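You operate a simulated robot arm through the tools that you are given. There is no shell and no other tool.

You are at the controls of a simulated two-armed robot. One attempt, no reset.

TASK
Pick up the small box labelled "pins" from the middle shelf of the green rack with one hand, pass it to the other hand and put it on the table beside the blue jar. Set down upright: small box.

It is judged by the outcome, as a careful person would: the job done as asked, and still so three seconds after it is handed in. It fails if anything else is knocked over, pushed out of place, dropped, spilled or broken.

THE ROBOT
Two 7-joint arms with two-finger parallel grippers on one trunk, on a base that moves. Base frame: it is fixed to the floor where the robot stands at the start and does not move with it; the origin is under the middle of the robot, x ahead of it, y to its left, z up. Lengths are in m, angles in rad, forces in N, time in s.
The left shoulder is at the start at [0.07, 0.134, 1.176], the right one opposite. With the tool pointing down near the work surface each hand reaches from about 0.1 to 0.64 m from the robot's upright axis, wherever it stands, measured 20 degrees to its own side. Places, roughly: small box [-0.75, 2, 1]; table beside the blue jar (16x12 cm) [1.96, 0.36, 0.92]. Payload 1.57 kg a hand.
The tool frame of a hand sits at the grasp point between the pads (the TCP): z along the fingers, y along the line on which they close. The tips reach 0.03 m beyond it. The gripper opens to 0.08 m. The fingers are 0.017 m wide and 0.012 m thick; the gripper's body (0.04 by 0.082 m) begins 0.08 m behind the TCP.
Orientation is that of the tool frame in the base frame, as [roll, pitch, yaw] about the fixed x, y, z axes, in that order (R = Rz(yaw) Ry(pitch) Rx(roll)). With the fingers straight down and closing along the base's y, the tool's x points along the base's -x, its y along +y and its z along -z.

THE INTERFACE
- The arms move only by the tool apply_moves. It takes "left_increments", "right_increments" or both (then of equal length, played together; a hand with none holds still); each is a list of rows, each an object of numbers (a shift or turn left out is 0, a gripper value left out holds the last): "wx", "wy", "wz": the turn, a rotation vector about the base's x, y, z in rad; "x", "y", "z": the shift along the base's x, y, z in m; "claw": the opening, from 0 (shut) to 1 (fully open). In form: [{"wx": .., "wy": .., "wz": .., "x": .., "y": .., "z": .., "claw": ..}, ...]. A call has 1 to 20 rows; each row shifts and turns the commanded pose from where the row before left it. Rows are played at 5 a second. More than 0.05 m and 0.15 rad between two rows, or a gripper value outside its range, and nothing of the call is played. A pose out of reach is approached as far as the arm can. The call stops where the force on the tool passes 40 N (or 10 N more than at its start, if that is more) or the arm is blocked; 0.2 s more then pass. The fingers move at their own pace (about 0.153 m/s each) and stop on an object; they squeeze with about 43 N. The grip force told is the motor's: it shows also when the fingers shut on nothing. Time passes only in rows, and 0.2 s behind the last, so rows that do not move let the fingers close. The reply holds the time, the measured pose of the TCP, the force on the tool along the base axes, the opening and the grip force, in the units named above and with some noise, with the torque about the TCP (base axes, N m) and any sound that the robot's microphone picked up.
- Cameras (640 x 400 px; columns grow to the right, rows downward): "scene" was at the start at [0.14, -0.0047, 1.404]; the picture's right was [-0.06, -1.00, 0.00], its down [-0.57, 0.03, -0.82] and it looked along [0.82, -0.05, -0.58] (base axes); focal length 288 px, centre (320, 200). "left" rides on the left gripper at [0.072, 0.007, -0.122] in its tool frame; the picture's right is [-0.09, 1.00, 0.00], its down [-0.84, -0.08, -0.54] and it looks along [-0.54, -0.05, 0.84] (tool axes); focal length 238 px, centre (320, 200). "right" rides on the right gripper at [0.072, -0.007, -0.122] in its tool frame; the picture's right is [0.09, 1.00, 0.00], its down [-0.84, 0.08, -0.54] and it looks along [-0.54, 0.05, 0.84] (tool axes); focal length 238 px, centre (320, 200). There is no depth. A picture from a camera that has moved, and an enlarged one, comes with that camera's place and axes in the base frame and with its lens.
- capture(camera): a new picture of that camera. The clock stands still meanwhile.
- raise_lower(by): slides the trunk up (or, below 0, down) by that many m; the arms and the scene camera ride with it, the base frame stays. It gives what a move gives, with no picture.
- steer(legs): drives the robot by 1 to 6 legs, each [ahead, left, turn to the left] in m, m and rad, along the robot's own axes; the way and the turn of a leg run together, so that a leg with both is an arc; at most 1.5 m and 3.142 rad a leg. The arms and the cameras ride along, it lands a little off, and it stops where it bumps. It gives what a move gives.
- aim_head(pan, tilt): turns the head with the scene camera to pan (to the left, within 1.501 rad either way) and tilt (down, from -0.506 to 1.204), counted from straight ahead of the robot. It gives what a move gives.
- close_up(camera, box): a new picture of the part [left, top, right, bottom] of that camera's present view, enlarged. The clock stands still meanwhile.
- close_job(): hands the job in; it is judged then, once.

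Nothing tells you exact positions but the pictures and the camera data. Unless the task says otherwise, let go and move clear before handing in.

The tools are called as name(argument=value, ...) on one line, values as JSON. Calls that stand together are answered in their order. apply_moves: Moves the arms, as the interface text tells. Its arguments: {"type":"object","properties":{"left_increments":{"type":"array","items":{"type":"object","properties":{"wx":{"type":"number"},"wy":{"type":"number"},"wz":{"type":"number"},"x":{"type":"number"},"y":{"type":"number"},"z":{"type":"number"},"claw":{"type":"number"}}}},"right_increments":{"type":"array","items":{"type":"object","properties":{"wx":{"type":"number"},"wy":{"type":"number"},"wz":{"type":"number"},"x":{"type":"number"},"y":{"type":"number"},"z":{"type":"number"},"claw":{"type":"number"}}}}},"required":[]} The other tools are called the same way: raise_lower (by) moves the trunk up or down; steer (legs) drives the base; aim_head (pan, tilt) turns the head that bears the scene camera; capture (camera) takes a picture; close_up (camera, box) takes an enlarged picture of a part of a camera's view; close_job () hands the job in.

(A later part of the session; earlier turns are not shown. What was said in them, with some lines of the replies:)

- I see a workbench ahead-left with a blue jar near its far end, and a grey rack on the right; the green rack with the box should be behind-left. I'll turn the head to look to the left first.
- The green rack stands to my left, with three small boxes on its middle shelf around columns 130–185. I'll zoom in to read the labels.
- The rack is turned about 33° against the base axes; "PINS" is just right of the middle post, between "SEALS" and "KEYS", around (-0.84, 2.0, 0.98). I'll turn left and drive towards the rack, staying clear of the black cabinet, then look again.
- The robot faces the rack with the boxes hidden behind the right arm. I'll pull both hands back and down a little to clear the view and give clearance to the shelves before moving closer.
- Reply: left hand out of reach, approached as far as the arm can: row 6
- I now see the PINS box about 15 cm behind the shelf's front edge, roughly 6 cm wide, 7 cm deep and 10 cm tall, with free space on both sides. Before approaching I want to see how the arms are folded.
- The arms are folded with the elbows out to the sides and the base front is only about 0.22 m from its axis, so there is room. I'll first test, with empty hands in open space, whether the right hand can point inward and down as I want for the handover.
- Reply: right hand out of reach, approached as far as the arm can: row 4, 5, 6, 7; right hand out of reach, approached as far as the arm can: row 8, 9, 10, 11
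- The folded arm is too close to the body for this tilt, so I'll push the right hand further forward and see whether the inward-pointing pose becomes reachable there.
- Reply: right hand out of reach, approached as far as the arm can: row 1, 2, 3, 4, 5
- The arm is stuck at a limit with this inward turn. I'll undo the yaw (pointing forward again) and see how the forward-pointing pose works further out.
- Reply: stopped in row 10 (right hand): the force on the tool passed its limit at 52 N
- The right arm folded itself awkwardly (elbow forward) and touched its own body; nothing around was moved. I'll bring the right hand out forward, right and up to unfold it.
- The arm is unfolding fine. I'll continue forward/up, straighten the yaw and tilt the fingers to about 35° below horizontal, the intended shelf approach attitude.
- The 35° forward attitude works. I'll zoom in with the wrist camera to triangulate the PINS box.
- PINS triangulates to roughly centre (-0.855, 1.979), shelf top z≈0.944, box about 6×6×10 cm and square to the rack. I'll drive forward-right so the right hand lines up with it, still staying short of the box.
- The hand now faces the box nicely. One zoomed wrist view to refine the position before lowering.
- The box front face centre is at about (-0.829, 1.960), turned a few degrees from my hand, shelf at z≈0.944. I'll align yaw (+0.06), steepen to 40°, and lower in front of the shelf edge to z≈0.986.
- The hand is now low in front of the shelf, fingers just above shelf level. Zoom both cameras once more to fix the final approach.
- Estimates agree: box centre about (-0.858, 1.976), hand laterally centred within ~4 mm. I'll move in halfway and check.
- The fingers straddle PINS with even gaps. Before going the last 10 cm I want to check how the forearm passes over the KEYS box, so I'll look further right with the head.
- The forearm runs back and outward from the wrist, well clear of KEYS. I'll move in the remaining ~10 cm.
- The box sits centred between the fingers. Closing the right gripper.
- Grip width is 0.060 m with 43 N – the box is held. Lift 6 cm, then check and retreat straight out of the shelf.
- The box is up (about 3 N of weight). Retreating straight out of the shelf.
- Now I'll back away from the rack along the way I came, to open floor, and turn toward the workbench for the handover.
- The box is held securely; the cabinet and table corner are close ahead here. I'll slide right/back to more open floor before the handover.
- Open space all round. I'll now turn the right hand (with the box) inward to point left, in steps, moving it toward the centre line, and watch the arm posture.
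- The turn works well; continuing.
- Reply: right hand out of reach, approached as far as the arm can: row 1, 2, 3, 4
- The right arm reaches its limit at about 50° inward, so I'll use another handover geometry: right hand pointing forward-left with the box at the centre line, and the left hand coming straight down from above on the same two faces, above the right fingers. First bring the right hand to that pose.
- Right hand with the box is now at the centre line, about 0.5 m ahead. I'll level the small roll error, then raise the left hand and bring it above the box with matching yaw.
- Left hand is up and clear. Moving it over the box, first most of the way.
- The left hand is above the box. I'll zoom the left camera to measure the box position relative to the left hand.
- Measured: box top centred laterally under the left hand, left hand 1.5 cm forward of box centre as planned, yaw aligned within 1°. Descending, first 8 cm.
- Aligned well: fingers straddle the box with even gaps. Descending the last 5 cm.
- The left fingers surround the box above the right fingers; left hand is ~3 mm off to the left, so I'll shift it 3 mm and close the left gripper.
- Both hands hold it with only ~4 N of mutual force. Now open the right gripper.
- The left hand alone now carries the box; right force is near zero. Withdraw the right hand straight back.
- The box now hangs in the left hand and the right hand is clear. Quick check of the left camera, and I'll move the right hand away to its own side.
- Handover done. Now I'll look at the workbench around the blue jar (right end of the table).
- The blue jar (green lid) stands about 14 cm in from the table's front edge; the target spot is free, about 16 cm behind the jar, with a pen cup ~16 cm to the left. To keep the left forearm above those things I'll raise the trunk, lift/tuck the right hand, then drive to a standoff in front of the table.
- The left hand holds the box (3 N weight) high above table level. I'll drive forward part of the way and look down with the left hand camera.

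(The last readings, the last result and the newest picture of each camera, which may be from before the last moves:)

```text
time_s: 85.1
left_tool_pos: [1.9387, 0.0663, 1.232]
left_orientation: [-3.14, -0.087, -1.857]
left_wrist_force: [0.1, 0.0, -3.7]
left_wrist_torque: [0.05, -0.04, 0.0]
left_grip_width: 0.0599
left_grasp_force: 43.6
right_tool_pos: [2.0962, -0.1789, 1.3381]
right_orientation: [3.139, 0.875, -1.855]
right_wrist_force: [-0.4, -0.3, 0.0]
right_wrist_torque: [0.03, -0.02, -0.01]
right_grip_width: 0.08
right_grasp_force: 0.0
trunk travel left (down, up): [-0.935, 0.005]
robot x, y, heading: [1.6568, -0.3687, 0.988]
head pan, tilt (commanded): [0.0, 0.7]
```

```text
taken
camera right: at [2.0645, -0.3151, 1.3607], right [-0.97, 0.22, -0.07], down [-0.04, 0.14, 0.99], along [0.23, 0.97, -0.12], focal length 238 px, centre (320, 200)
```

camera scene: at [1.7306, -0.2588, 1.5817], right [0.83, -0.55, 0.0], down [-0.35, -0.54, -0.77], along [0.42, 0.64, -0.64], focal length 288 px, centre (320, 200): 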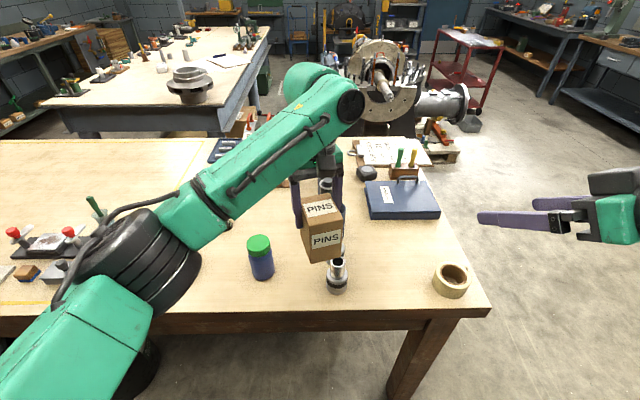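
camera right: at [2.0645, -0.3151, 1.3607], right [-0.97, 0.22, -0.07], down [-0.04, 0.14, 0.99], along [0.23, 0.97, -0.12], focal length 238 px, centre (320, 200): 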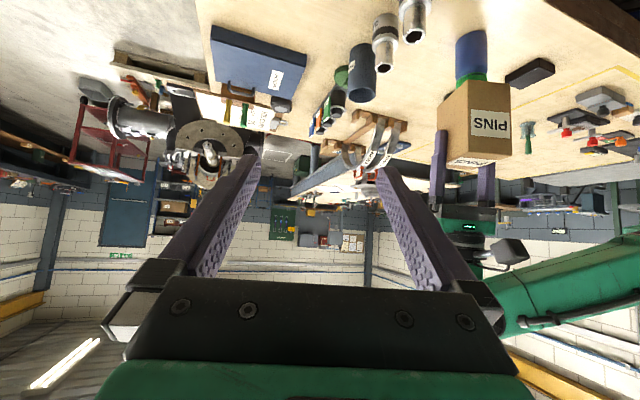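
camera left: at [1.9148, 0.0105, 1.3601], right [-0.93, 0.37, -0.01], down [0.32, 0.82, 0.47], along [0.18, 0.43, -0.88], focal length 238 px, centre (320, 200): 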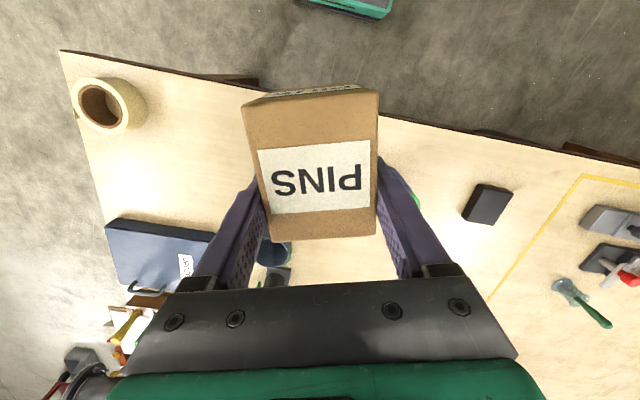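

The scene view shows the free spot behind the jar clearly: jar at ~(1.87, 0.23), black cup ~(2.06, 0.21), pen cup ~(1.82, 0.45); target (1.955, 0.355) has ≥15 cm around it. I'll drive forward 0.21 m, with the box passing well above everything.

steer(legs=[[0.21, 0, 0]])

capture(camera="scene")

capture(camera="left")

```text
time_s: 86.7
left_tool_pos: [2.0528, 0.245, 1.2317]
left_orientation: [-3.141, -0.084, -1.856]
left_wrist_force: [0.4, -0.5, -2.4]
left_wrist_torque: [0.03, -0.01, 0.02]
left_grip_width: 0.0596
left_grasp_force: 43.3
right_tool_pos: [2.2133, -0.0011, 1.3388]
right_orientation: [-3.141, 0.877, -1.85]
right_wrist_force: [0.1, -1.1, 0.7]
right_wrist_torque: [-0.02, 0.0, 0.01]
right_grip_width: 0.0803
right_grasp_force: 0.2
trunk travel left (down, up): [-0.935, 0.005]
robot x, y, heading: [1.7734, -0.1909, 0.988]
head pan, tilt (commanded): [0.0, 0.7]
```

```text
taken
camera scene: at [1.8464, -0.0826, 1.5819], right [0.84, -0.55, 0.0], down [-0.35, -0.54, -0.77], along [0.42, 0.64, -0.64], focal length 288 px, centre (320, 200)
```

scene: 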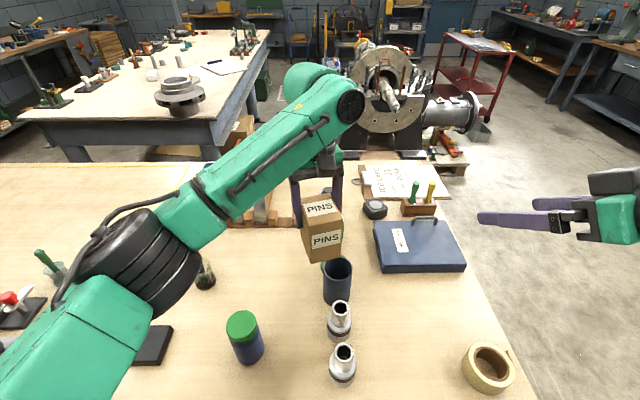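

```text
taken
camera left: at [2.0299, 0.1874, 1.3607], right [-0.93, 0.37, -0.01], down [0.32, 0.82, 0.47], along [0.18, 0.43, -0.88], focal length 238 px, centre (320, 200)
```

left: 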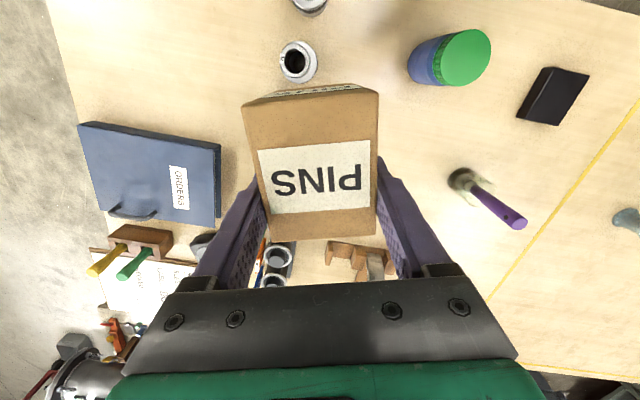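

From above: jar at (1.876, 0.23), pen cup at (1.84, 0.455), everything else further. I'll move the left hand sideways at height to be over the target spot (TCP to about (1.959, 0.370)).

apply_moves(left_increments=[{"x": -0.0156, "y": 0.0208}, {"x": -0.0156, "y": 0.0208}, {"x": -0.0156, "y": 0.0208}, {"x": -0.0156, "y": 0.0208}, {"x": -0.0156, "y": 0.0208}, {"x": -0.0156, "y": 0.0208}])

capture(camera="scene")

capture(camera="left")

```text
time_s: 88.1
left_tool_pos: [1.9631, 0.3723, 1.2301]
left_orientation: [-3.142, -0.089, -1.857]
left_wrist_force: [0.2, 0.6, -3.1]
left_wrist_torque: [0.07, 0.0, -0.01]
left_grip_width: 0.0598
left_grasp_force: 43.5
right_tool_pos: [2.2139, 0.0017, 1.338]
right_orientation: [3.141, 0.872, -1.85]
right_wrist_force: [0.3, -0.6, 0.2]
right_wrist_torque: [-0.03, 0.0, 0.0]
right_grip_width: 0.08
right_grasp_force: 0.0
trunk travel left (down, up): [-0.935, 0.005]
robot x, y, heading: [1.7748, -0.1932, 0.987]
head pan, tilt (commanded): [0.0, 0.7]
```

```text
taken
camera scene: at [1.8487, -0.0773, 1.5814], right [0.84, -0.55, 0.0], down [-0.35, -0.54, -0.76], along [0.42, 0.64, -0.64], focal length 288 px, centre (320, 200)
```

scene: 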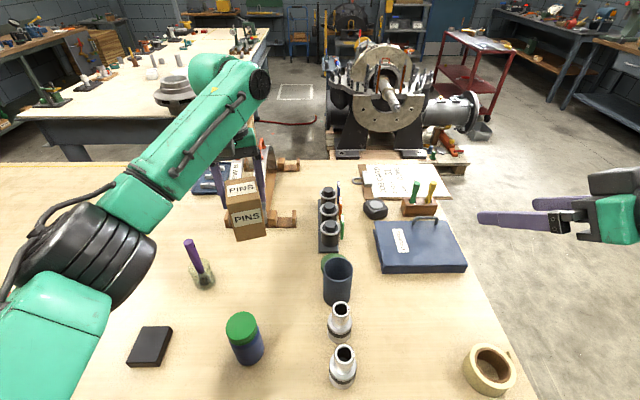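

```text
taken
camera left: at [1.9381, 0.3164, 1.3594], right [-0.93, 0.37, -0.01], down [0.32, 0.82, 0.47], along [0.18, 0.43, -0.88], focal length 238 px, centre (320, 200)
```

left: 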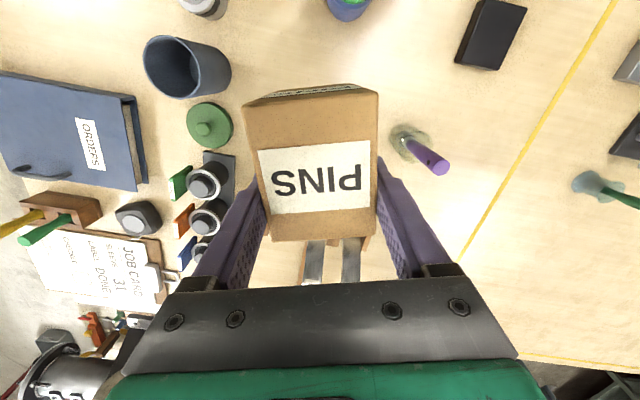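

The target footprint below is free. I'll lower the left hand most of the way (box bottom to ~3 cm above the table) and check arm clearance.

apply_moves(left_increments=[{"z": -0.025}, {"z": -0.025}, {"z": -0.025}, {"z": -0.025}])

capture(camera="scene")

```text
time_s: 89.1
left_tool_pos: [1.9638, 0.3746, 1.131]
left_orientation: [-3.141, -0.088, -1.856]
left_wrist_force: [0.6, 0.1, -3.4]
left_wrist_torque: [0.06, 0.0, -0.01]
left_grip_width: 0.0596
left_grasp_force: 42.9
right_tool_pos: [2.2142, 0.0032, 1.3375]
right_orientation: [3.14, 0.871, -1.851]
right_wrist_force: [-0.3, 0.0, 0.6]
right_wrist_torque: [0.03, 0.01, 0.01]
right_grip_width: 0.0802
right_grasp_force: 0.0
trunk travel left (down, up): [-0.935, 0.005]
robot x, y, heading: [1.7724, -0.1896, 0.989]
head pan, tilt (commanded): [0.0, 0.7]
```

```text
taken
camera scene: at [1.8497, -0.0775, 1.5814], right [0.84, -0.55, 0.0], down [-0.35, -0.54, -0.76], along [0.42, 0.64, -0.64], focal length 288 px, centre (320, 200)
```

scene: 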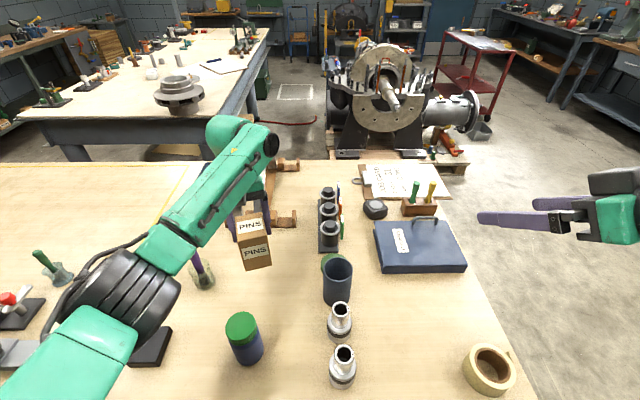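

apply_moves(left_increments=[{"z": -0.025}, {"z": -0.025}, {"z": -0.025}, {"z": -0.015}])

capture(camera="scene")

capture(camera="left")

capture(camera="right")

```text
time_s: 90.1
left_tool_pos: [1.963, 0.3719, 1.0403]
left_orientation: [-3.14, -0.09, -1.854]
left_wrist_force: [-0.8, -0.5, -2.8]
left_wrist_torque: [0.0, 0.0, -0.01]
left_grip_width: 0.0593
left_grasp_force: 42.8
right_tool_pos: [2.2141, 0.0034, 1.3366]
right_orientation: [3.139, 0.874, -1.852]
right_wrist_force: [-0.4, 0.3, -0.1]
right_wrist_torque: [-0.01, 0.0, -0.01]
right_grip_width: 0.0801
right_grasp_force: 0.0
trunk travel left (down, up): [-0.935, 0.005]
robot x, y, heading: [1.773, -0.1916, 0.987]
head pan, tilt (commanded): [0.0, 0.7]
```

```text
taken
camera scene: at [1.8495, -0.0778, 1.5814], right [0.84, -0.55, 0.0], down [-0.35, -0.54, -0.76], along [0.42, 0.64, -0.64], focal length 288 px, centre (320, 200)
```

scene: 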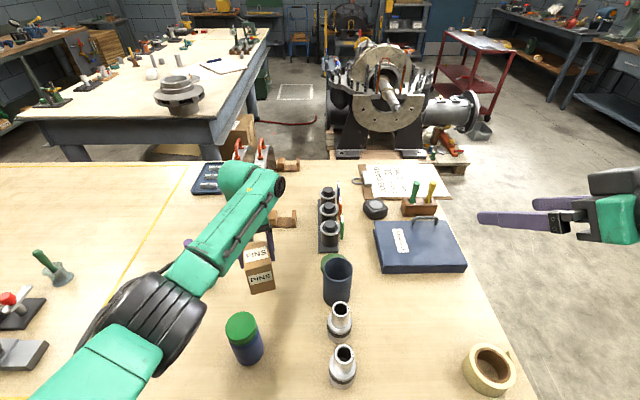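

```text
taken
camera left: at [1.9388, 0.3161, 1.1693], right [-0.93, 0.37, -0.01], down [0.32, 0.82, 0.47], along [0.18, 0.43, -0.88], focal length 238 px, centre (320, 200)
```

left: 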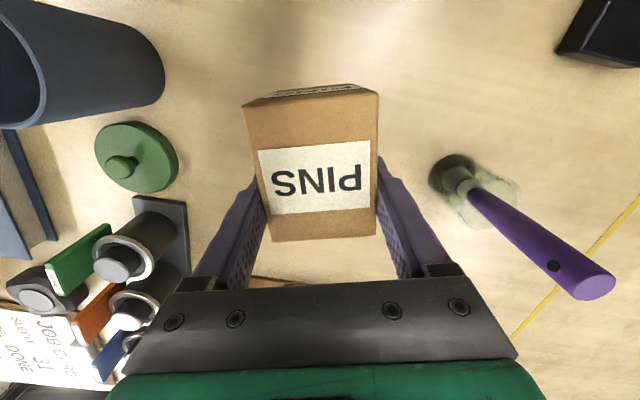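

```text
taken
camera right: at [2.1832, -0.1336, 1.36], right [-0.97, 0.22, -0.07], down [-0.04, 0.14, 0.99], along [0.22, 0.97, -0.13], focal length 238 px, centre (320, 200)
```

right: 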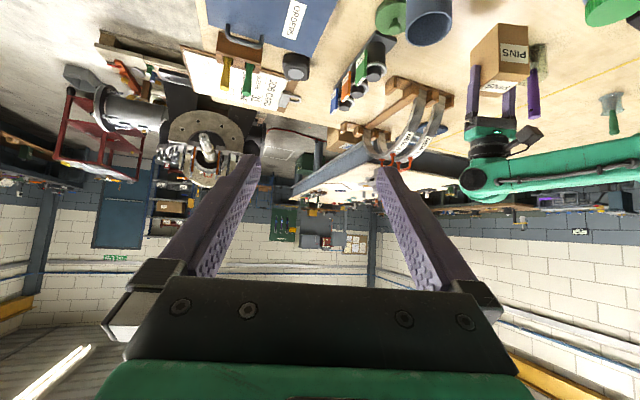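

Box is ~4 cm above the table with good clearance all round. Lower a further 2.5 cm and look closely.

apply_moves(left_increments=[{"z": -0.01}, {"z": -0.008}, {"z": -0.006}])

close_up(camera="scene", box=[180, 220, 372, 380])

close_up(camera="right", box=[400, 0, 640, 150])

```text
time_s: 90.9
left_tool_pos: [1.9613, 0.3724, 1.0163]
left_orientation: [3.141, -0.087, -1.855]
left_wrist_force: [-0.4, 0.4, -2.4]
left_wrist_torque: [0.08, 0.02, 0.0]
left_grip_width: 0.0598
left_grasp_force: 42.7
right_tool_pos: [2.2148, 0.0023, 1.3379]
right_orientation: [3.139, 0.872, -1.851]
right_wrist_force: [0.2, 0.0, -0.2]
right_wrist_torque: [-0.04, -0.01, -0.01]
right_grip_width: 0.0799
right_grasp_force: 0.0
trunk travel left (down, up): [-0.935, 0.005]
robot x, y, heading: [1.7726, -0.1881, 0.991]
head pan, tilt (commanded): [0.0, 0.7]
```

```text
2.50 times, centred on (276, 300) of scene
camera zoom: at [1.8494, -0.0778, 1.5814], right [0.84, -0.55, 0.0], down [-0.35, -0.54, -0.76], along [0.42, 0.64, -0.64], focal length 721 px, centre (430, -50)
```

zoom: 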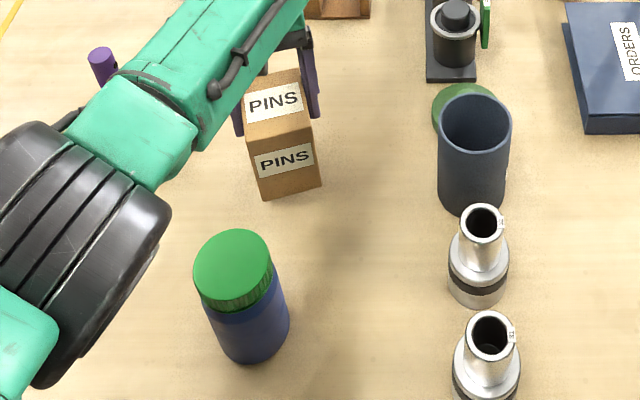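

```text
2.67 times, centred on (520, 75) of right
camera zoom: at [2.1831, -0.1337, 1.36], right [-0.97, 0.22, -0.07], down [-0.04, 0.14, 0.99], along [0.22, 0.97, -0.13], focal length 636 px, centre (-213, 533)
```

zoom: 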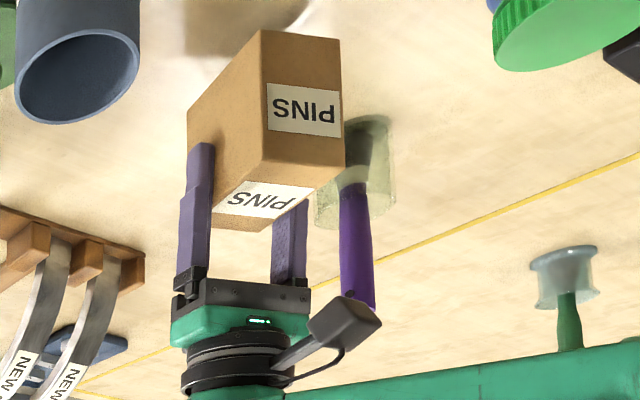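

Nothing near the hand; jar and pen cup are clear. Now small steps down feeling for contact.

apply_moves(left_increments=[{"z": -0.003}, {"z": -0.003}, {"z": -0.003}])

```text
time_s: 91.7
left_tool_pos: [1.9633, 0.3723, 1.0065]
left_orientation: [-3.139, -0.088, -1.855]
left_wrist_force: [0.0, -0.1, -3.1]
left_wrist_torque: [0.05, -0.02, 0.0]
left_grip_width: 0.0599
left_grasp_force: 42.9
right_tool_pos: [2.2146, 0.0033, 1.3367]
right_orientation: [-3.141, 0.872, -1.852]
right_wrist_force: [-0.7, 0.2, -0.5]
right_wrist_torque: [-0.02, 0.02, 0.01]
right_grip_width: 0.0799
right_grasp_force: 0.1
trunk travel left (down, up): [-0.935, 0.005]
robot x, y, heading: [1.7759, -0.194, 0.985]
head pan, tilt (commanded): [0.0, 0.7]
```

apply_moves(left_increments=[{"z": -0.002}, {"z": -0.002}])

close_up(camera="right", box=[440, 0, 568, 80])

```text
time_s: 92.3
left_tool_pos: [1.9629, 0.3712, 1.0033]
left_orientation: [-3.14, -0.086, -1.856]
left_wrist_force: [0.6, 1.1, -2.8]
left_wrist_torque: [0.04, -0.02, -0.01]
left_grip_width: 0.0594
left_grasp_force: 43.2
right_tool_pos: [2.2144, 0.0019, 1.3378]
right_orientation: [3.14, 0.872, -1.851]
right_wrist_force: [-0.5, 0.0, 0.4]
right_wrist_torque: [-0.02, -0.02, -0.01]
right_grip_width: 0.0801
right_grasp_force: 0.0
trunk travel left (down, up): [-0.935, 0.005]
robot x, y, heading: [1.7724, -0.1924, 0.992]
head pan, tilt (commanded): [0.0, 0.7]
```

```text
5.00 times, centred on (504, 40) of right
camera zoom: at [2.1832, -0.1337, 1.36], right [-0.97, 0.22, -0.07], down [-0.04, 0.14, 0.99], along [0.22, 0.97, -0.13], focal length 1192 px, centre (-600, 1000)
```

zoom: 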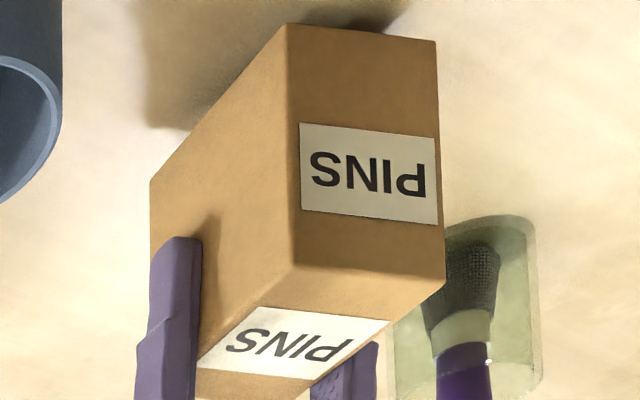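

Not touching yet (still −3 N). Continue down in 2 mm steps.

apply_moves(left_increments=[{"z": -0.002}, {"z": -0.002}])

```text
time_s: 92.9
left_tool_pos: [1.9627, 0.3718, 0.9989]
left_orientation: [3.141, -0.087, -1.854]
left_wrist_force: [0.2, -0.2, -3.2]
left_wrist_torque: [0.04, 0.02, -0.01]
left_grip_width: 0.0596
left_grasp_force: 42.8
right_tool_pos: [2.2145, 0.0023, 1.338]
right_orientation: [3.14, 0.872, -1.851]
right_wrist_force: [0.9, -0.1, 0.5]
right_wrist_torque: [0.01, -0.01, -0.01]
right_grip_width: 0.0799
right_grasp_force: 0.1
trunk travel left (down, up): [-0.935, 0.005]
robot x, y, heading: [1.7721, -0.1915, 0.985]
head pan, tilt (commanded): [0.0, 0.7]
```

apply_moves(left_increments=[{"z": -0.002}, {"z": -0.002}])

```text
time_s: 93.5
left_tool_pos: [1.9619, 0.372, 0.996]
left_orientation: [-3.14, -0.086, -1.857]
left_wrist_force: [-0.1, 0.0, -3.3]
left_wrist_torque: [0.04, 0.0, 0.03]
left_grip_width: 0.0598
left_grasp_force: 42.9
right_tool_pos: [2.2139, 0.0029, 1.3377]
right_orientation: [3.141, 0.873, -1.853]
right_wrist_force: [0.6, 1.2, 0.4]
right_wrist_torque: [-0.02, 0.01, 0.0]
right_grip_width: 0.0802
right_grasp_force: 0.0
trunk travel left (down, up): [-0.935, 0.005]
robot x, y, heading: [1.7744, -0.1904, 0.988]
head pan, tilt (commanded): [0.0, 0.7]
```

apply_moves(left_increments=[{"z": -0.002}, {"z": -0.002}])

close_up(camera="right", box=[440, 0, 568, 80])

close_up(camera="scene", box=[230, 240, 330, 320])

```text
time_s: 94.1
left_tool_pos: [1.9614, 0.3731, 0.9913]
left_orientation: [-3.142, -0.088, -1.853]
left_wrist_force: [0.1, 0.3, -3.1]
left_wrist_torque: [0.02, 0.01, 0.01]
left_grip_width: 0.0595
left_grasp_force: 42.9
right_tool_pos: [2.2143, 0.0025, 1.3376]
right_orientation: [3.14, 0.872, -1.852]
right_wrist_force: [-0.1, 0.3, -0.7]
right_wrist_torque: [-0.01, 0.01, 0.01]
right_grip_width: 0.0803
right_grasp_force: 0.1
trunk travel left (down, up): [-0.935, 0.005]
robot x, y, heading: [1.775, -0.1925, 0.985]
head pan, tilt (commanded): [0.0, 0.7]
```

```text
5.00 times, centred on (504, 40) of right
camera zoom: at [2.1828, -0.1334, 1.3601], right [-0.97, 0.22, -0.07], down [-0.04, 0.14, 0.99], along [0.22, 0.97, -0.13], focal length 1192 px, centre (-600, 1000)
```

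zoom: 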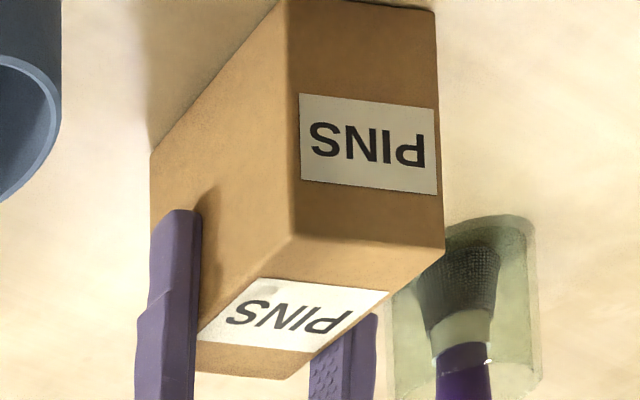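

```text
5.00 times, centred on (280, 280) of scene
camera zoom: at [1.849, -0.0775, 1.5814], right [0.84, -0.55, 0.0], down [-0.35, -0.54, -0.76], along [0.42, 0.64, -0.64], focal length 1442 px, centre (520, -200)
```

zoom: 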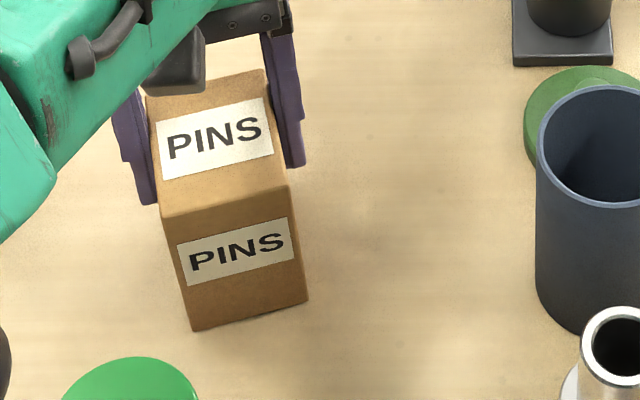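

apply_moves(left_increments=[{"z": -0.002}, {"z": -0.002}])

```text
time_s: 94.7
left_tool_pos: [1.9619, 0.3716, 0.9913]
left_orientation: [3.142, -0.082, -1.854]
left_wrist_force: [0.4, 2.2, 13.5]
left_wrist_torque: [-0.54, 0.43, -0.09]
left_grip_width: 0.0598
left_grasp_force: 43.4
right_tool_pos: [2.2127, 0.0001, 1.3382]
right_orientation: [3.139, 0.875, -1.853]
right_wrist_force: [-0.3, -0.4, -0.5]
right_wrist_torque: [0.01, 0.03, -0.01]
right_grip_width: 0.0796
right_grasp_force: 0.1
trunk travel left (down, up): [-0.935, 0.005]
robot x, y, heading: [1.7724, -0.1897, 0.988]
head pan, tilt (commanded): [0.0, 0.7]
```

Contact: force went from −3 N to +13 N, so the box stands on the table. I'll relieve 2 mm of pressing, then open the left gripper.

apply_moves(left_increments=[{"z": 0.002}, {}])

apply_moves(left_increments=[{"claw": 0.85}, {"claw": 1.0}, {"claw": 1.0}, {"claw": 1.0}])

capture(camera="left")

close_up(camera="scene", box=[180, 220, 372, 380])

```text
time_s: 95.3
left_tool_pos: [1.9628, 0.3724, 0.9912]
left_orientation: [3.141, -0.083, -1.855]
left_wrist_force: [2.5, 4.2, 14.7]
left_wrist_torque: [-0.01, 0.32, -0.22]
left_grip_width: 0.0599
left_grasp_force: 42.5
right_tool_pos: [2.2135, 0.0014, 1.3383]
right_orientation: [3.138, 0.873, -1.851]
right_wrist_force: [-1.0, -0.3, 0.1]
right_wrist_torque: [-0.01, 0.03, 0.01]
right_grip_width: 0.0801
right_grasp_force: 0.0
trunk travel left (down, up): [-0.935, 0.005]
robot x, y, heading: [1.7759, -0.1884, 0.992]
head pan, tilt (commanded): [0.0, 0.7]
```

```text
time_s: 96.3
left_tool_pos: [1.9623, 0.373, 0.9888]
left_orientation: [-3.141, -0.088, -1.855]
left_wrist_force: [0.5, -0.2, 0.6]
left_wrist_torque: [0.0, 0.0, -0.02]
left_grip_width: 0.0801
left_grasp_force: 0.0
right_tool_pos: [2.2154, 0.0011, 1.3382]
right_orientation: [3.14, 0.874, -1.851]
right_wrist_force: [0.5, 0.2, 0.1]
right_wrist_torque: [0.01, 0.02, 0.0]
right_grip_width: 0.0801
right_grasp_force: 0.0
trunk travel left (down, up): [-0.935, 0.005]
robot x, y, heading: [1.7724, -0.1927, 0.993]
head pan, tilt (commanded): [0.0, 0.7]
```

```text
taken
camera left: at [1.9385, 0.3156, 1.1176], right [-0.93, 0.37, -0.01], down [0.32, 0.82, 0.47], along [0.18, 0.43, -0.88], focal length 238 px, centre (320, 200)
```

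left: 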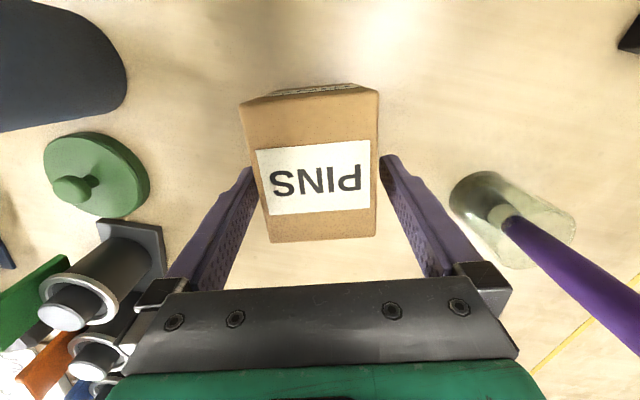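

```text
2.50 times, centred on (276, 300) of scene
camera zoom: at [1.8491, -0.0781, 1.5814], right [0.84, -0.55, 0.0], down [-0.35, -0.54, -0.76], along [0.42, 0.64, -0.64], focal length 721 px, centre (430, -50)
```

zoom: 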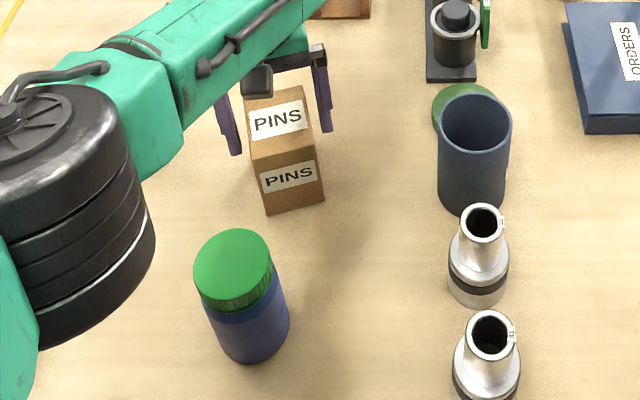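

The box stands on its own and the fingers are open with gaps on both sides. Raise the left hand straight up.

apply_moves(left_increments=[{"z": 0.01}, {"z": 0.015}, {"z": 0.02}, {"z": 0.025}, {"z": 0.025}])

capture(camera="left")

capture(camera="scene")

```text
time_s: 97.5
left_tool_pos: [1.9973, 0.3628, 1.0582]
left_orientation: [-3.112, -0.063, -1.954]
left_wrist_force: [-0.2, 0.5, 0.5]
left_wrist_torque: [0.03, -0.04, 0.01]
left_grip_width: 0.0801
left_grasp_force: 0.0
left hand out of reach, approached as far as the arm can: row 3, 4, 5
right_tool_pos: [2.2147, 0.0011, 1.3387]
right_orientation: [3.138, 0.874, -1.852]
right_wrist_force: [0.4, 0.0, -0.2]
right_wrist_torque: [0.0, -0.01, 0.0]
right_grip_width: 0.0802
right_grasp_force: 0.0
trunk travel left (down, up): [-0.935, 0.005]
robot x, y, heading: [1.7746, -0.1927, 0.991]
head pan, tilt (commanded): [0.0, 0.7]
```

```text
taken
camera left: at [1.9628, 0.3074, 1.1841], right [-0.89, 0.46, -0.03], down [0.38, 0.78, 0.49], along [0.25, 0.42, -0.87], focal length 238 px, centre (320, 200)
```

left: 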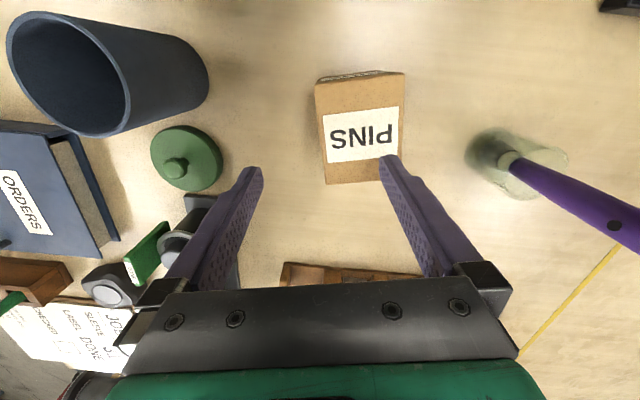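

```text
taken
camera scene: at [1.85, -0.0795, 1.5815], right [0.84, -0.55, 0.0], down [-0.35, -0.54, -0.76], along [0.42, 0.64, -0.64], focal length 288 px, centre (320, 200)
```

scene: 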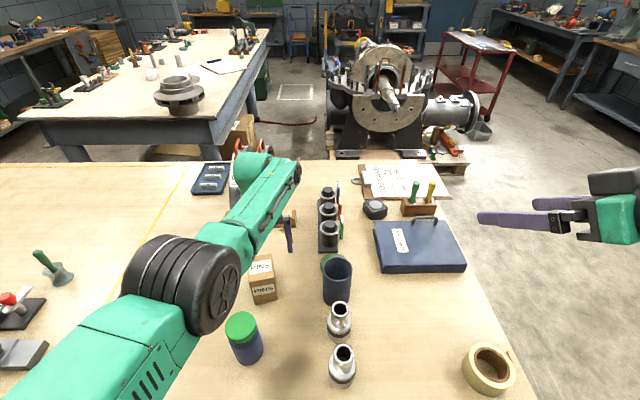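

The left arm hit a posture limit while rising and drifted a few cm sideways; the fingers are now above the box top and the box is still standing where I put it. I'll go on in small steps, one row at a time.

apply_moves(left_increments=[{"z": 0.015}])

close_up(camera="scene", box=[100, 140, 372, 380])

```text
time_s: 97.9
left_tool_pos: [1.9818, 0.3703, 1.0774]
left_orientation: [-3.118, -0.067, -1.909]
left_wrist_force: [-0.4, 0.7, -0.3]
left_wrist_torque: [-0.02, -0.03, -0.01]
left_grip_width: 0.0797
left_grasp_force: 0.1
right_tool_pos: [2.2129, 0.0018, 1.3376]
right_orientation: [3.139, 0.874, -1.85]
right_wrist_force: [0.2, 0.4, 0.4]
right_wrist_torque: [0.02, -0.01, 0.02]
right_grip_width: 0.08
right_grasp_force: 0.0
trunk travel left (down, up): [-0.935, 0.005]
robot x, y, heading: [1.7712, -0.1933, 0.996]
head pan, tilt (commanded): [0.0, 0.7]
```

```text
1.67 times, centred on (236, 260) of scene
camera zoom: at [1.8485, -0.0784, 1.5815], right [0.84, -0.55, 0.0], down [-0.35, -0.54, -0.76], along [0.42, 0.64, -0.64], focal length 481 px, centre (460, 100)
```

zoom: 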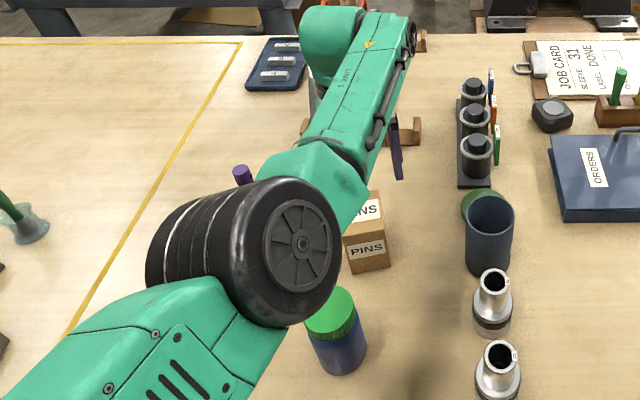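

It is rising and returning to the commanded line; the elbow is swinging upward, away from the jar. Continue up gently.

apply_moves(left_increments=[{"z": 0.02}, {"z": 0.02}])

capture(camera="scene")

capture(camera="left")

```text
time_s: 98.5
left_tool_pos: [1.982, 0.3698, 1.1188]
left_orientation: [-3.118, -0.068, -1.909]
left_wrist_force: [0.4, -0.2, -0.3]
left_wrist_torque: [-0.02, 0.01, -0.01]
left_grip_width: 0.0801
left_grasp_force: 0.0
right_tool_pos: [2.213, 0.0017, 1.3383]
right_orientation: [3.14, 0.871, -1.853]
right_wrist_force: [0.6, 0.2, -0.3]
right_wrist_torque: [0.02, 0.03, 0.02]
right_grip_width: 0.0802
right_grasp_force: 0.1
trunk travel left (down, up): [-0.935, 0.005]
robot x, y, heading: [1.775, -0.1919, 0.991]
head pan, tilt (commanded): [0.0, 0.7]
```

```text
taken
camera scene: at [1.8487, -0.079, 1.5815], right [0.84, -0.55, 0.0], down [-0.35, -0.54, -0.77], along [0.42, 0.64, -0.64], focal length 288 px, centre (320, 200)
```

scene: 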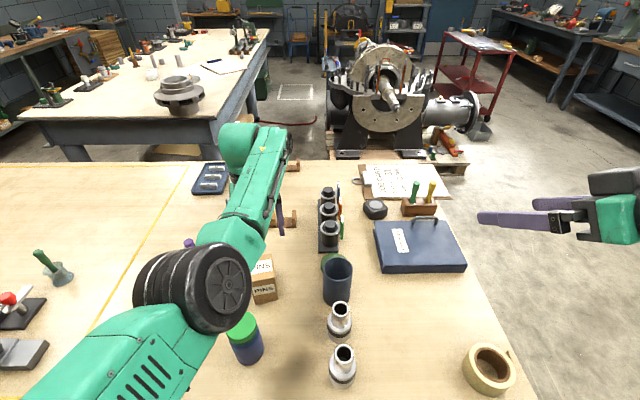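

```text
taken
camera left: at [1.9519, 0.313, 1.2453], right [-0.91, 0.42, -0.03], down [0.35, 0.8, 0.49], along [0.23, 0.43, -0.87], focal length 238 px, centre (320, 200)
```

left: 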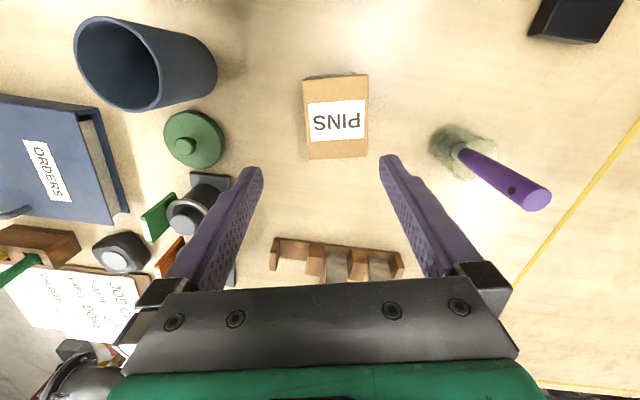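

The box stands upright, untouched, next to the jar. Continue raising the left hand.

apply_moves(left_increments=[{"z": 0.022}, {"z": 0.022}, {"z": 0.022}])

capture(camera="scene")

```text
time_s: 99.3
left_tool_pos: [1.982, 0.3699, 1.1848]
left_orientation: [-3.118, -0.067, -1.908]
left_wrist_force: [-0.3, -0.2, 0.2]
left_wrist_torque: [0.02, 0.0, -0.04]
left_grip_width: 0.0799
left_grasp_force: 0.1
right_tool_pos: [2.2139, 0.0021, 1.3372]
right_orientation: [3.14, 0.873, -1.852]
right_wrist_force: [0.5, -0.1, 0.0]
right_wrist_torque: [-0.01, 0.0, 0.0]
right_grip_width: 0.0802
right_grasp_force: 0.2
trunk travel left (down, up): [-0.935, 0.005]
robot x, y, heading: [1.7745, -0.1893, 0.995]
head pan, tilt (commanded): [0.0, 0.7]
```

```text
taken
camera scene: at [1.8487, -0.0787, 1.5815], right [0.84, -0.55, 0.0], down [-0.35, -0.54, -0.77], along [0.42, 0.64, -0.64], focal length 288 px, centre (320, 200)
```

scene: 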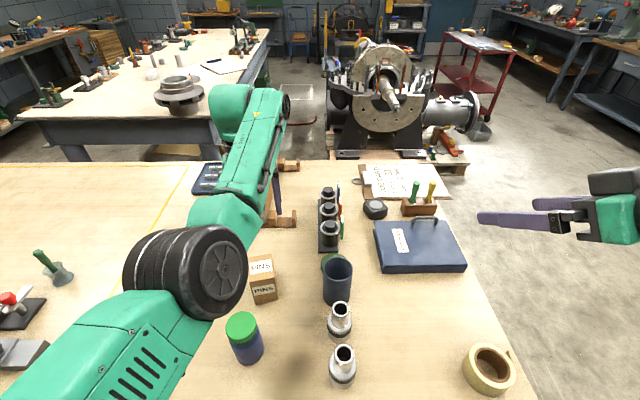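

apply_moves(left_increments=[{"z": 0.02}, {"z": 0.02}, {"z": 0.02}])

capture(camera="left")

capture(camera="scene")

```text
time_s: 100.1
left_tool_pos: [1.9826, 0.3672, 1.2449]
left_orientation: [-3.119, -0.067, -1.909]
left_wrist_force: [0.3, -0.1, -0.5]
left_wrist_torque: [0.0, 0.0, 0.03]
left_grip_width: 0.0803
left_grasp_force: 0.0
right_tool_pos: [2.2136, 0.0013, 1.3387]
right_orientation: [3.14, 0.873, -1.851]
right_wrist_force: [0.4, -0.3, 0.2]
right_wrist_torque: [0.04, -0.01, 0.04]
right_grip_width: 0.0799
right_grasp_force: 0.1
trunk travel left (down, up): [-0.935, 0.005]
robot x, y, heading: [1.7723, -0.1909, 0.99]
head pan, tilt (commanded): [0.0, 0.7]
```

```text
taken
camera left: at [1.9513, 0.311, 1.3711], right [-0.91, 0.42, -0.03], down [0.35, 0.8, 0.49], along [0.22, 0.43, -0.87], focal length 238 px, centre (320, 200)
```

left: 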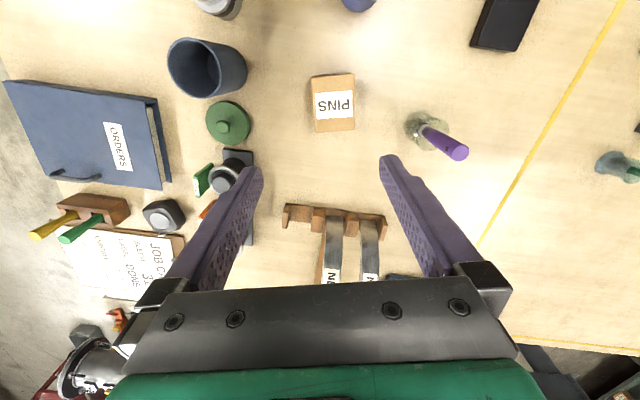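

```text
taken
camera scene: at [1.8487, -0.0787, 1.5815], right [0.84, -0.55, 0.0], down [-0.35, -0.54, -0.77], along [0.42, 0.64, -0.64], focal length 288 px, centre (320, 200)
```

scene: 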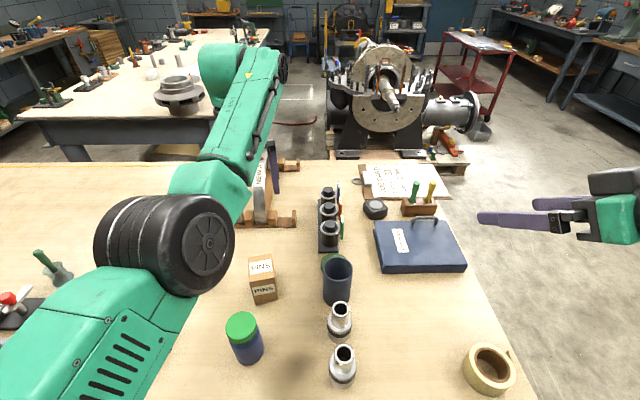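

The PINS box stands upright at about (1.96, 0.355), right behind the jar, nothing disturbed. Both hands are high and clear; I'll back the robot away from the table.

steer(legs=[[-0.42, 0, 0]])

aim_head(pan=0.0, tilt=0.55)

capture(camera="scene")

capture(camera="left")

capture(camera="right")

```text
time_s: 102.7
left_tool_pos: [1.7514, 0.013, 1.2426]
left_orientation: [-3.12, -0.067, -1.914]
left_wrist_force: [-0.3, 0.3, 0.2]
left_wrist_torque: [-0.02, 0.04, 0.01]
left_grip_width: 0.0799
left_grasp_force: 0.1
right_tool_pos: [1.9812, -0.3531, 1.337]
right_orientation: [3.137, 0.871, -1.857]
right_wrist_force: [0.4, 0.1, -0.3]
right_wrist_torque: [-0.01, -0.01, 0.03]
right_grip_width: 0.08
right_grasp_force: 0.1
trunk travel left (down, up): [-0.935, 0.005]
robot x, y, heading: [1.539, -0.5465, 0.978]
head pan, tilt (commanded): [0.0, 0.7]
```

```text
time_s: 103.4
left_tool_pos: [1.7493, 0.0123, 1.2435]
left_orientation: [-3.119, -0.067, -1.915]
left_wrist_force: [-0.5, -0.3, 0.0]
left_wrist_torque: [0.0, 0.0, 0.0]
left_grip_width: 0.08
left_grasp_force: 0.1
right_tool_pos: [1.9817, -0.3549, 1.3372]
right_orientation: [3.139, 0.872, -1.856]
right_wrist_force: [-0.4, -0.9, 0.1]
right_wrist_torque: [0.01, -0.01, 0.0]
right_grip_width: 0.0799
right_grasp_force: 0.1
trunk travel left (down, up): [-0.935, 0.005]
robot x, y, heading: [1.5375, -0.5463, 0.983]
head pan, tilt (commanded): [0.0, 0.55]
```

```text
taken
camera scene: at [1.6181, -0.4298, 1.5945], right [0.83, -0.55, 0.0], down [-0.29, -0.44, -0.85], along [0.47, 0.71, -0.52], focal length 288 px, centre (320, 200)
```

scene: 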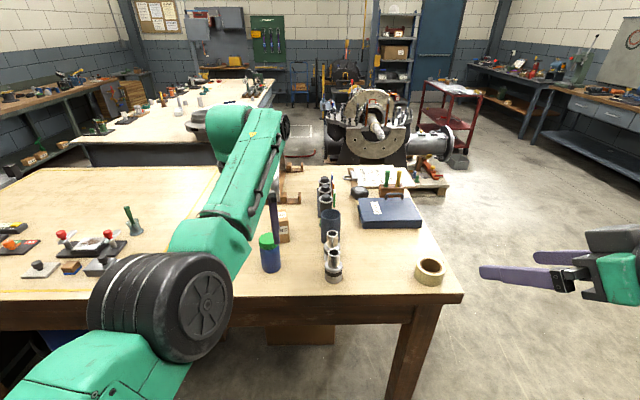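

```text
taken
camera left: at [1.72, -0.0447, 1.3705], right [-0.91, 0.42, -0.03], down [0.35, 0.8, 0.49], along [0.23, 0.43, -0.87], focal length 238 px, centre (320, 200)
```

left: 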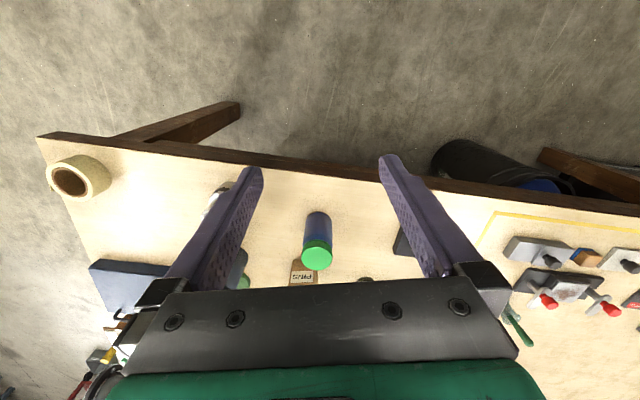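

```text
taken
camera right: at [1.9488, -0.4915, 1.36], right [-0.97, 0.22, -0.07], down [-0.04, 0.14, 0.99], along [0.23, 0.96, -0.13], focal length 238 px, centre (320, 200)
```

right: 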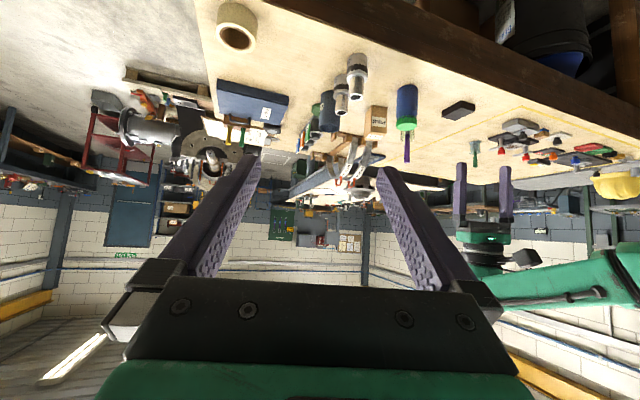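

I'm clear of the table; a last close look at the box before handing in.

close_up(camera="scene", box=[230, 180, 390, 300])

close_up(camera="right", box=[300, 40, 492, 180])

```text
3.33 times, centred on (310, 240) of scene
camera zoom: at [1.6181, -0.4298, 1.5945], right [0.83, -0.55, 0.0], down [-0.29, -0.44, -0.85], along [0.47, 0.71, -0.52], focal length 962 px, centre (353, 67)
```

zoom: 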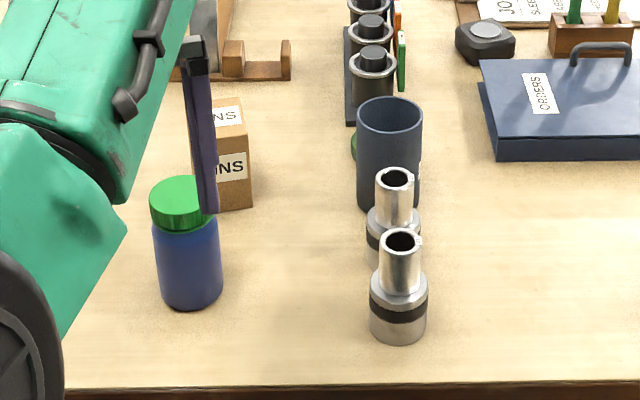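

```text
2.86 times, centred on (396, 110) of right
camera zoom: at [1.9488, -0.4915, 1.36], right [-0.97, 0.22, -0.07], down [-0.04, 0.14, 0.99], along [0.23, 0.96, -0.13], focal length 681 px, centre (103, 457)
```

zoom: 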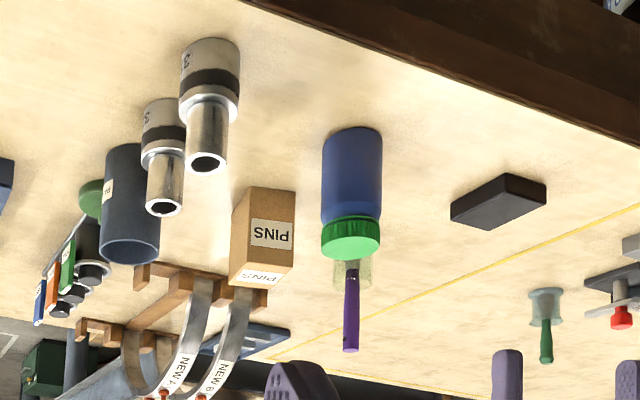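

The PINS box is standing upright on the table next to the blue jar. Everything around it is in place, and both hands are empty and clear, so I'm handing the job in.

close_job()

```text
The job is handed in.
```

The "pins" box is standing upright on the table, about 15 cm behind the blue jar. I handed the job in with both grippers open and the robot backed away from the table.

- **Pick:** the right hand took the box from the middle shelf of the green rack. I saw nothing else on that shelf move.
- **Handover:** the left hand gripped the box from above before the right hand let go, and then carried it to the table.
- **Put-down:** I lowered the box until it touched the table, then released it. In the last pictures it was still upright, and the jar and the other things around it were where they had been.

Two things went off plan:

- **Before the pick:** while I was trying out arm poses, the empty right hand stopped on a contact of about 52 N. I took it to be the robot's own body, and I saw nothing moved.
- **After the release:** the left arm reached a limit as it rose and drifted about 3 cm sideways. It did not disturb the box.
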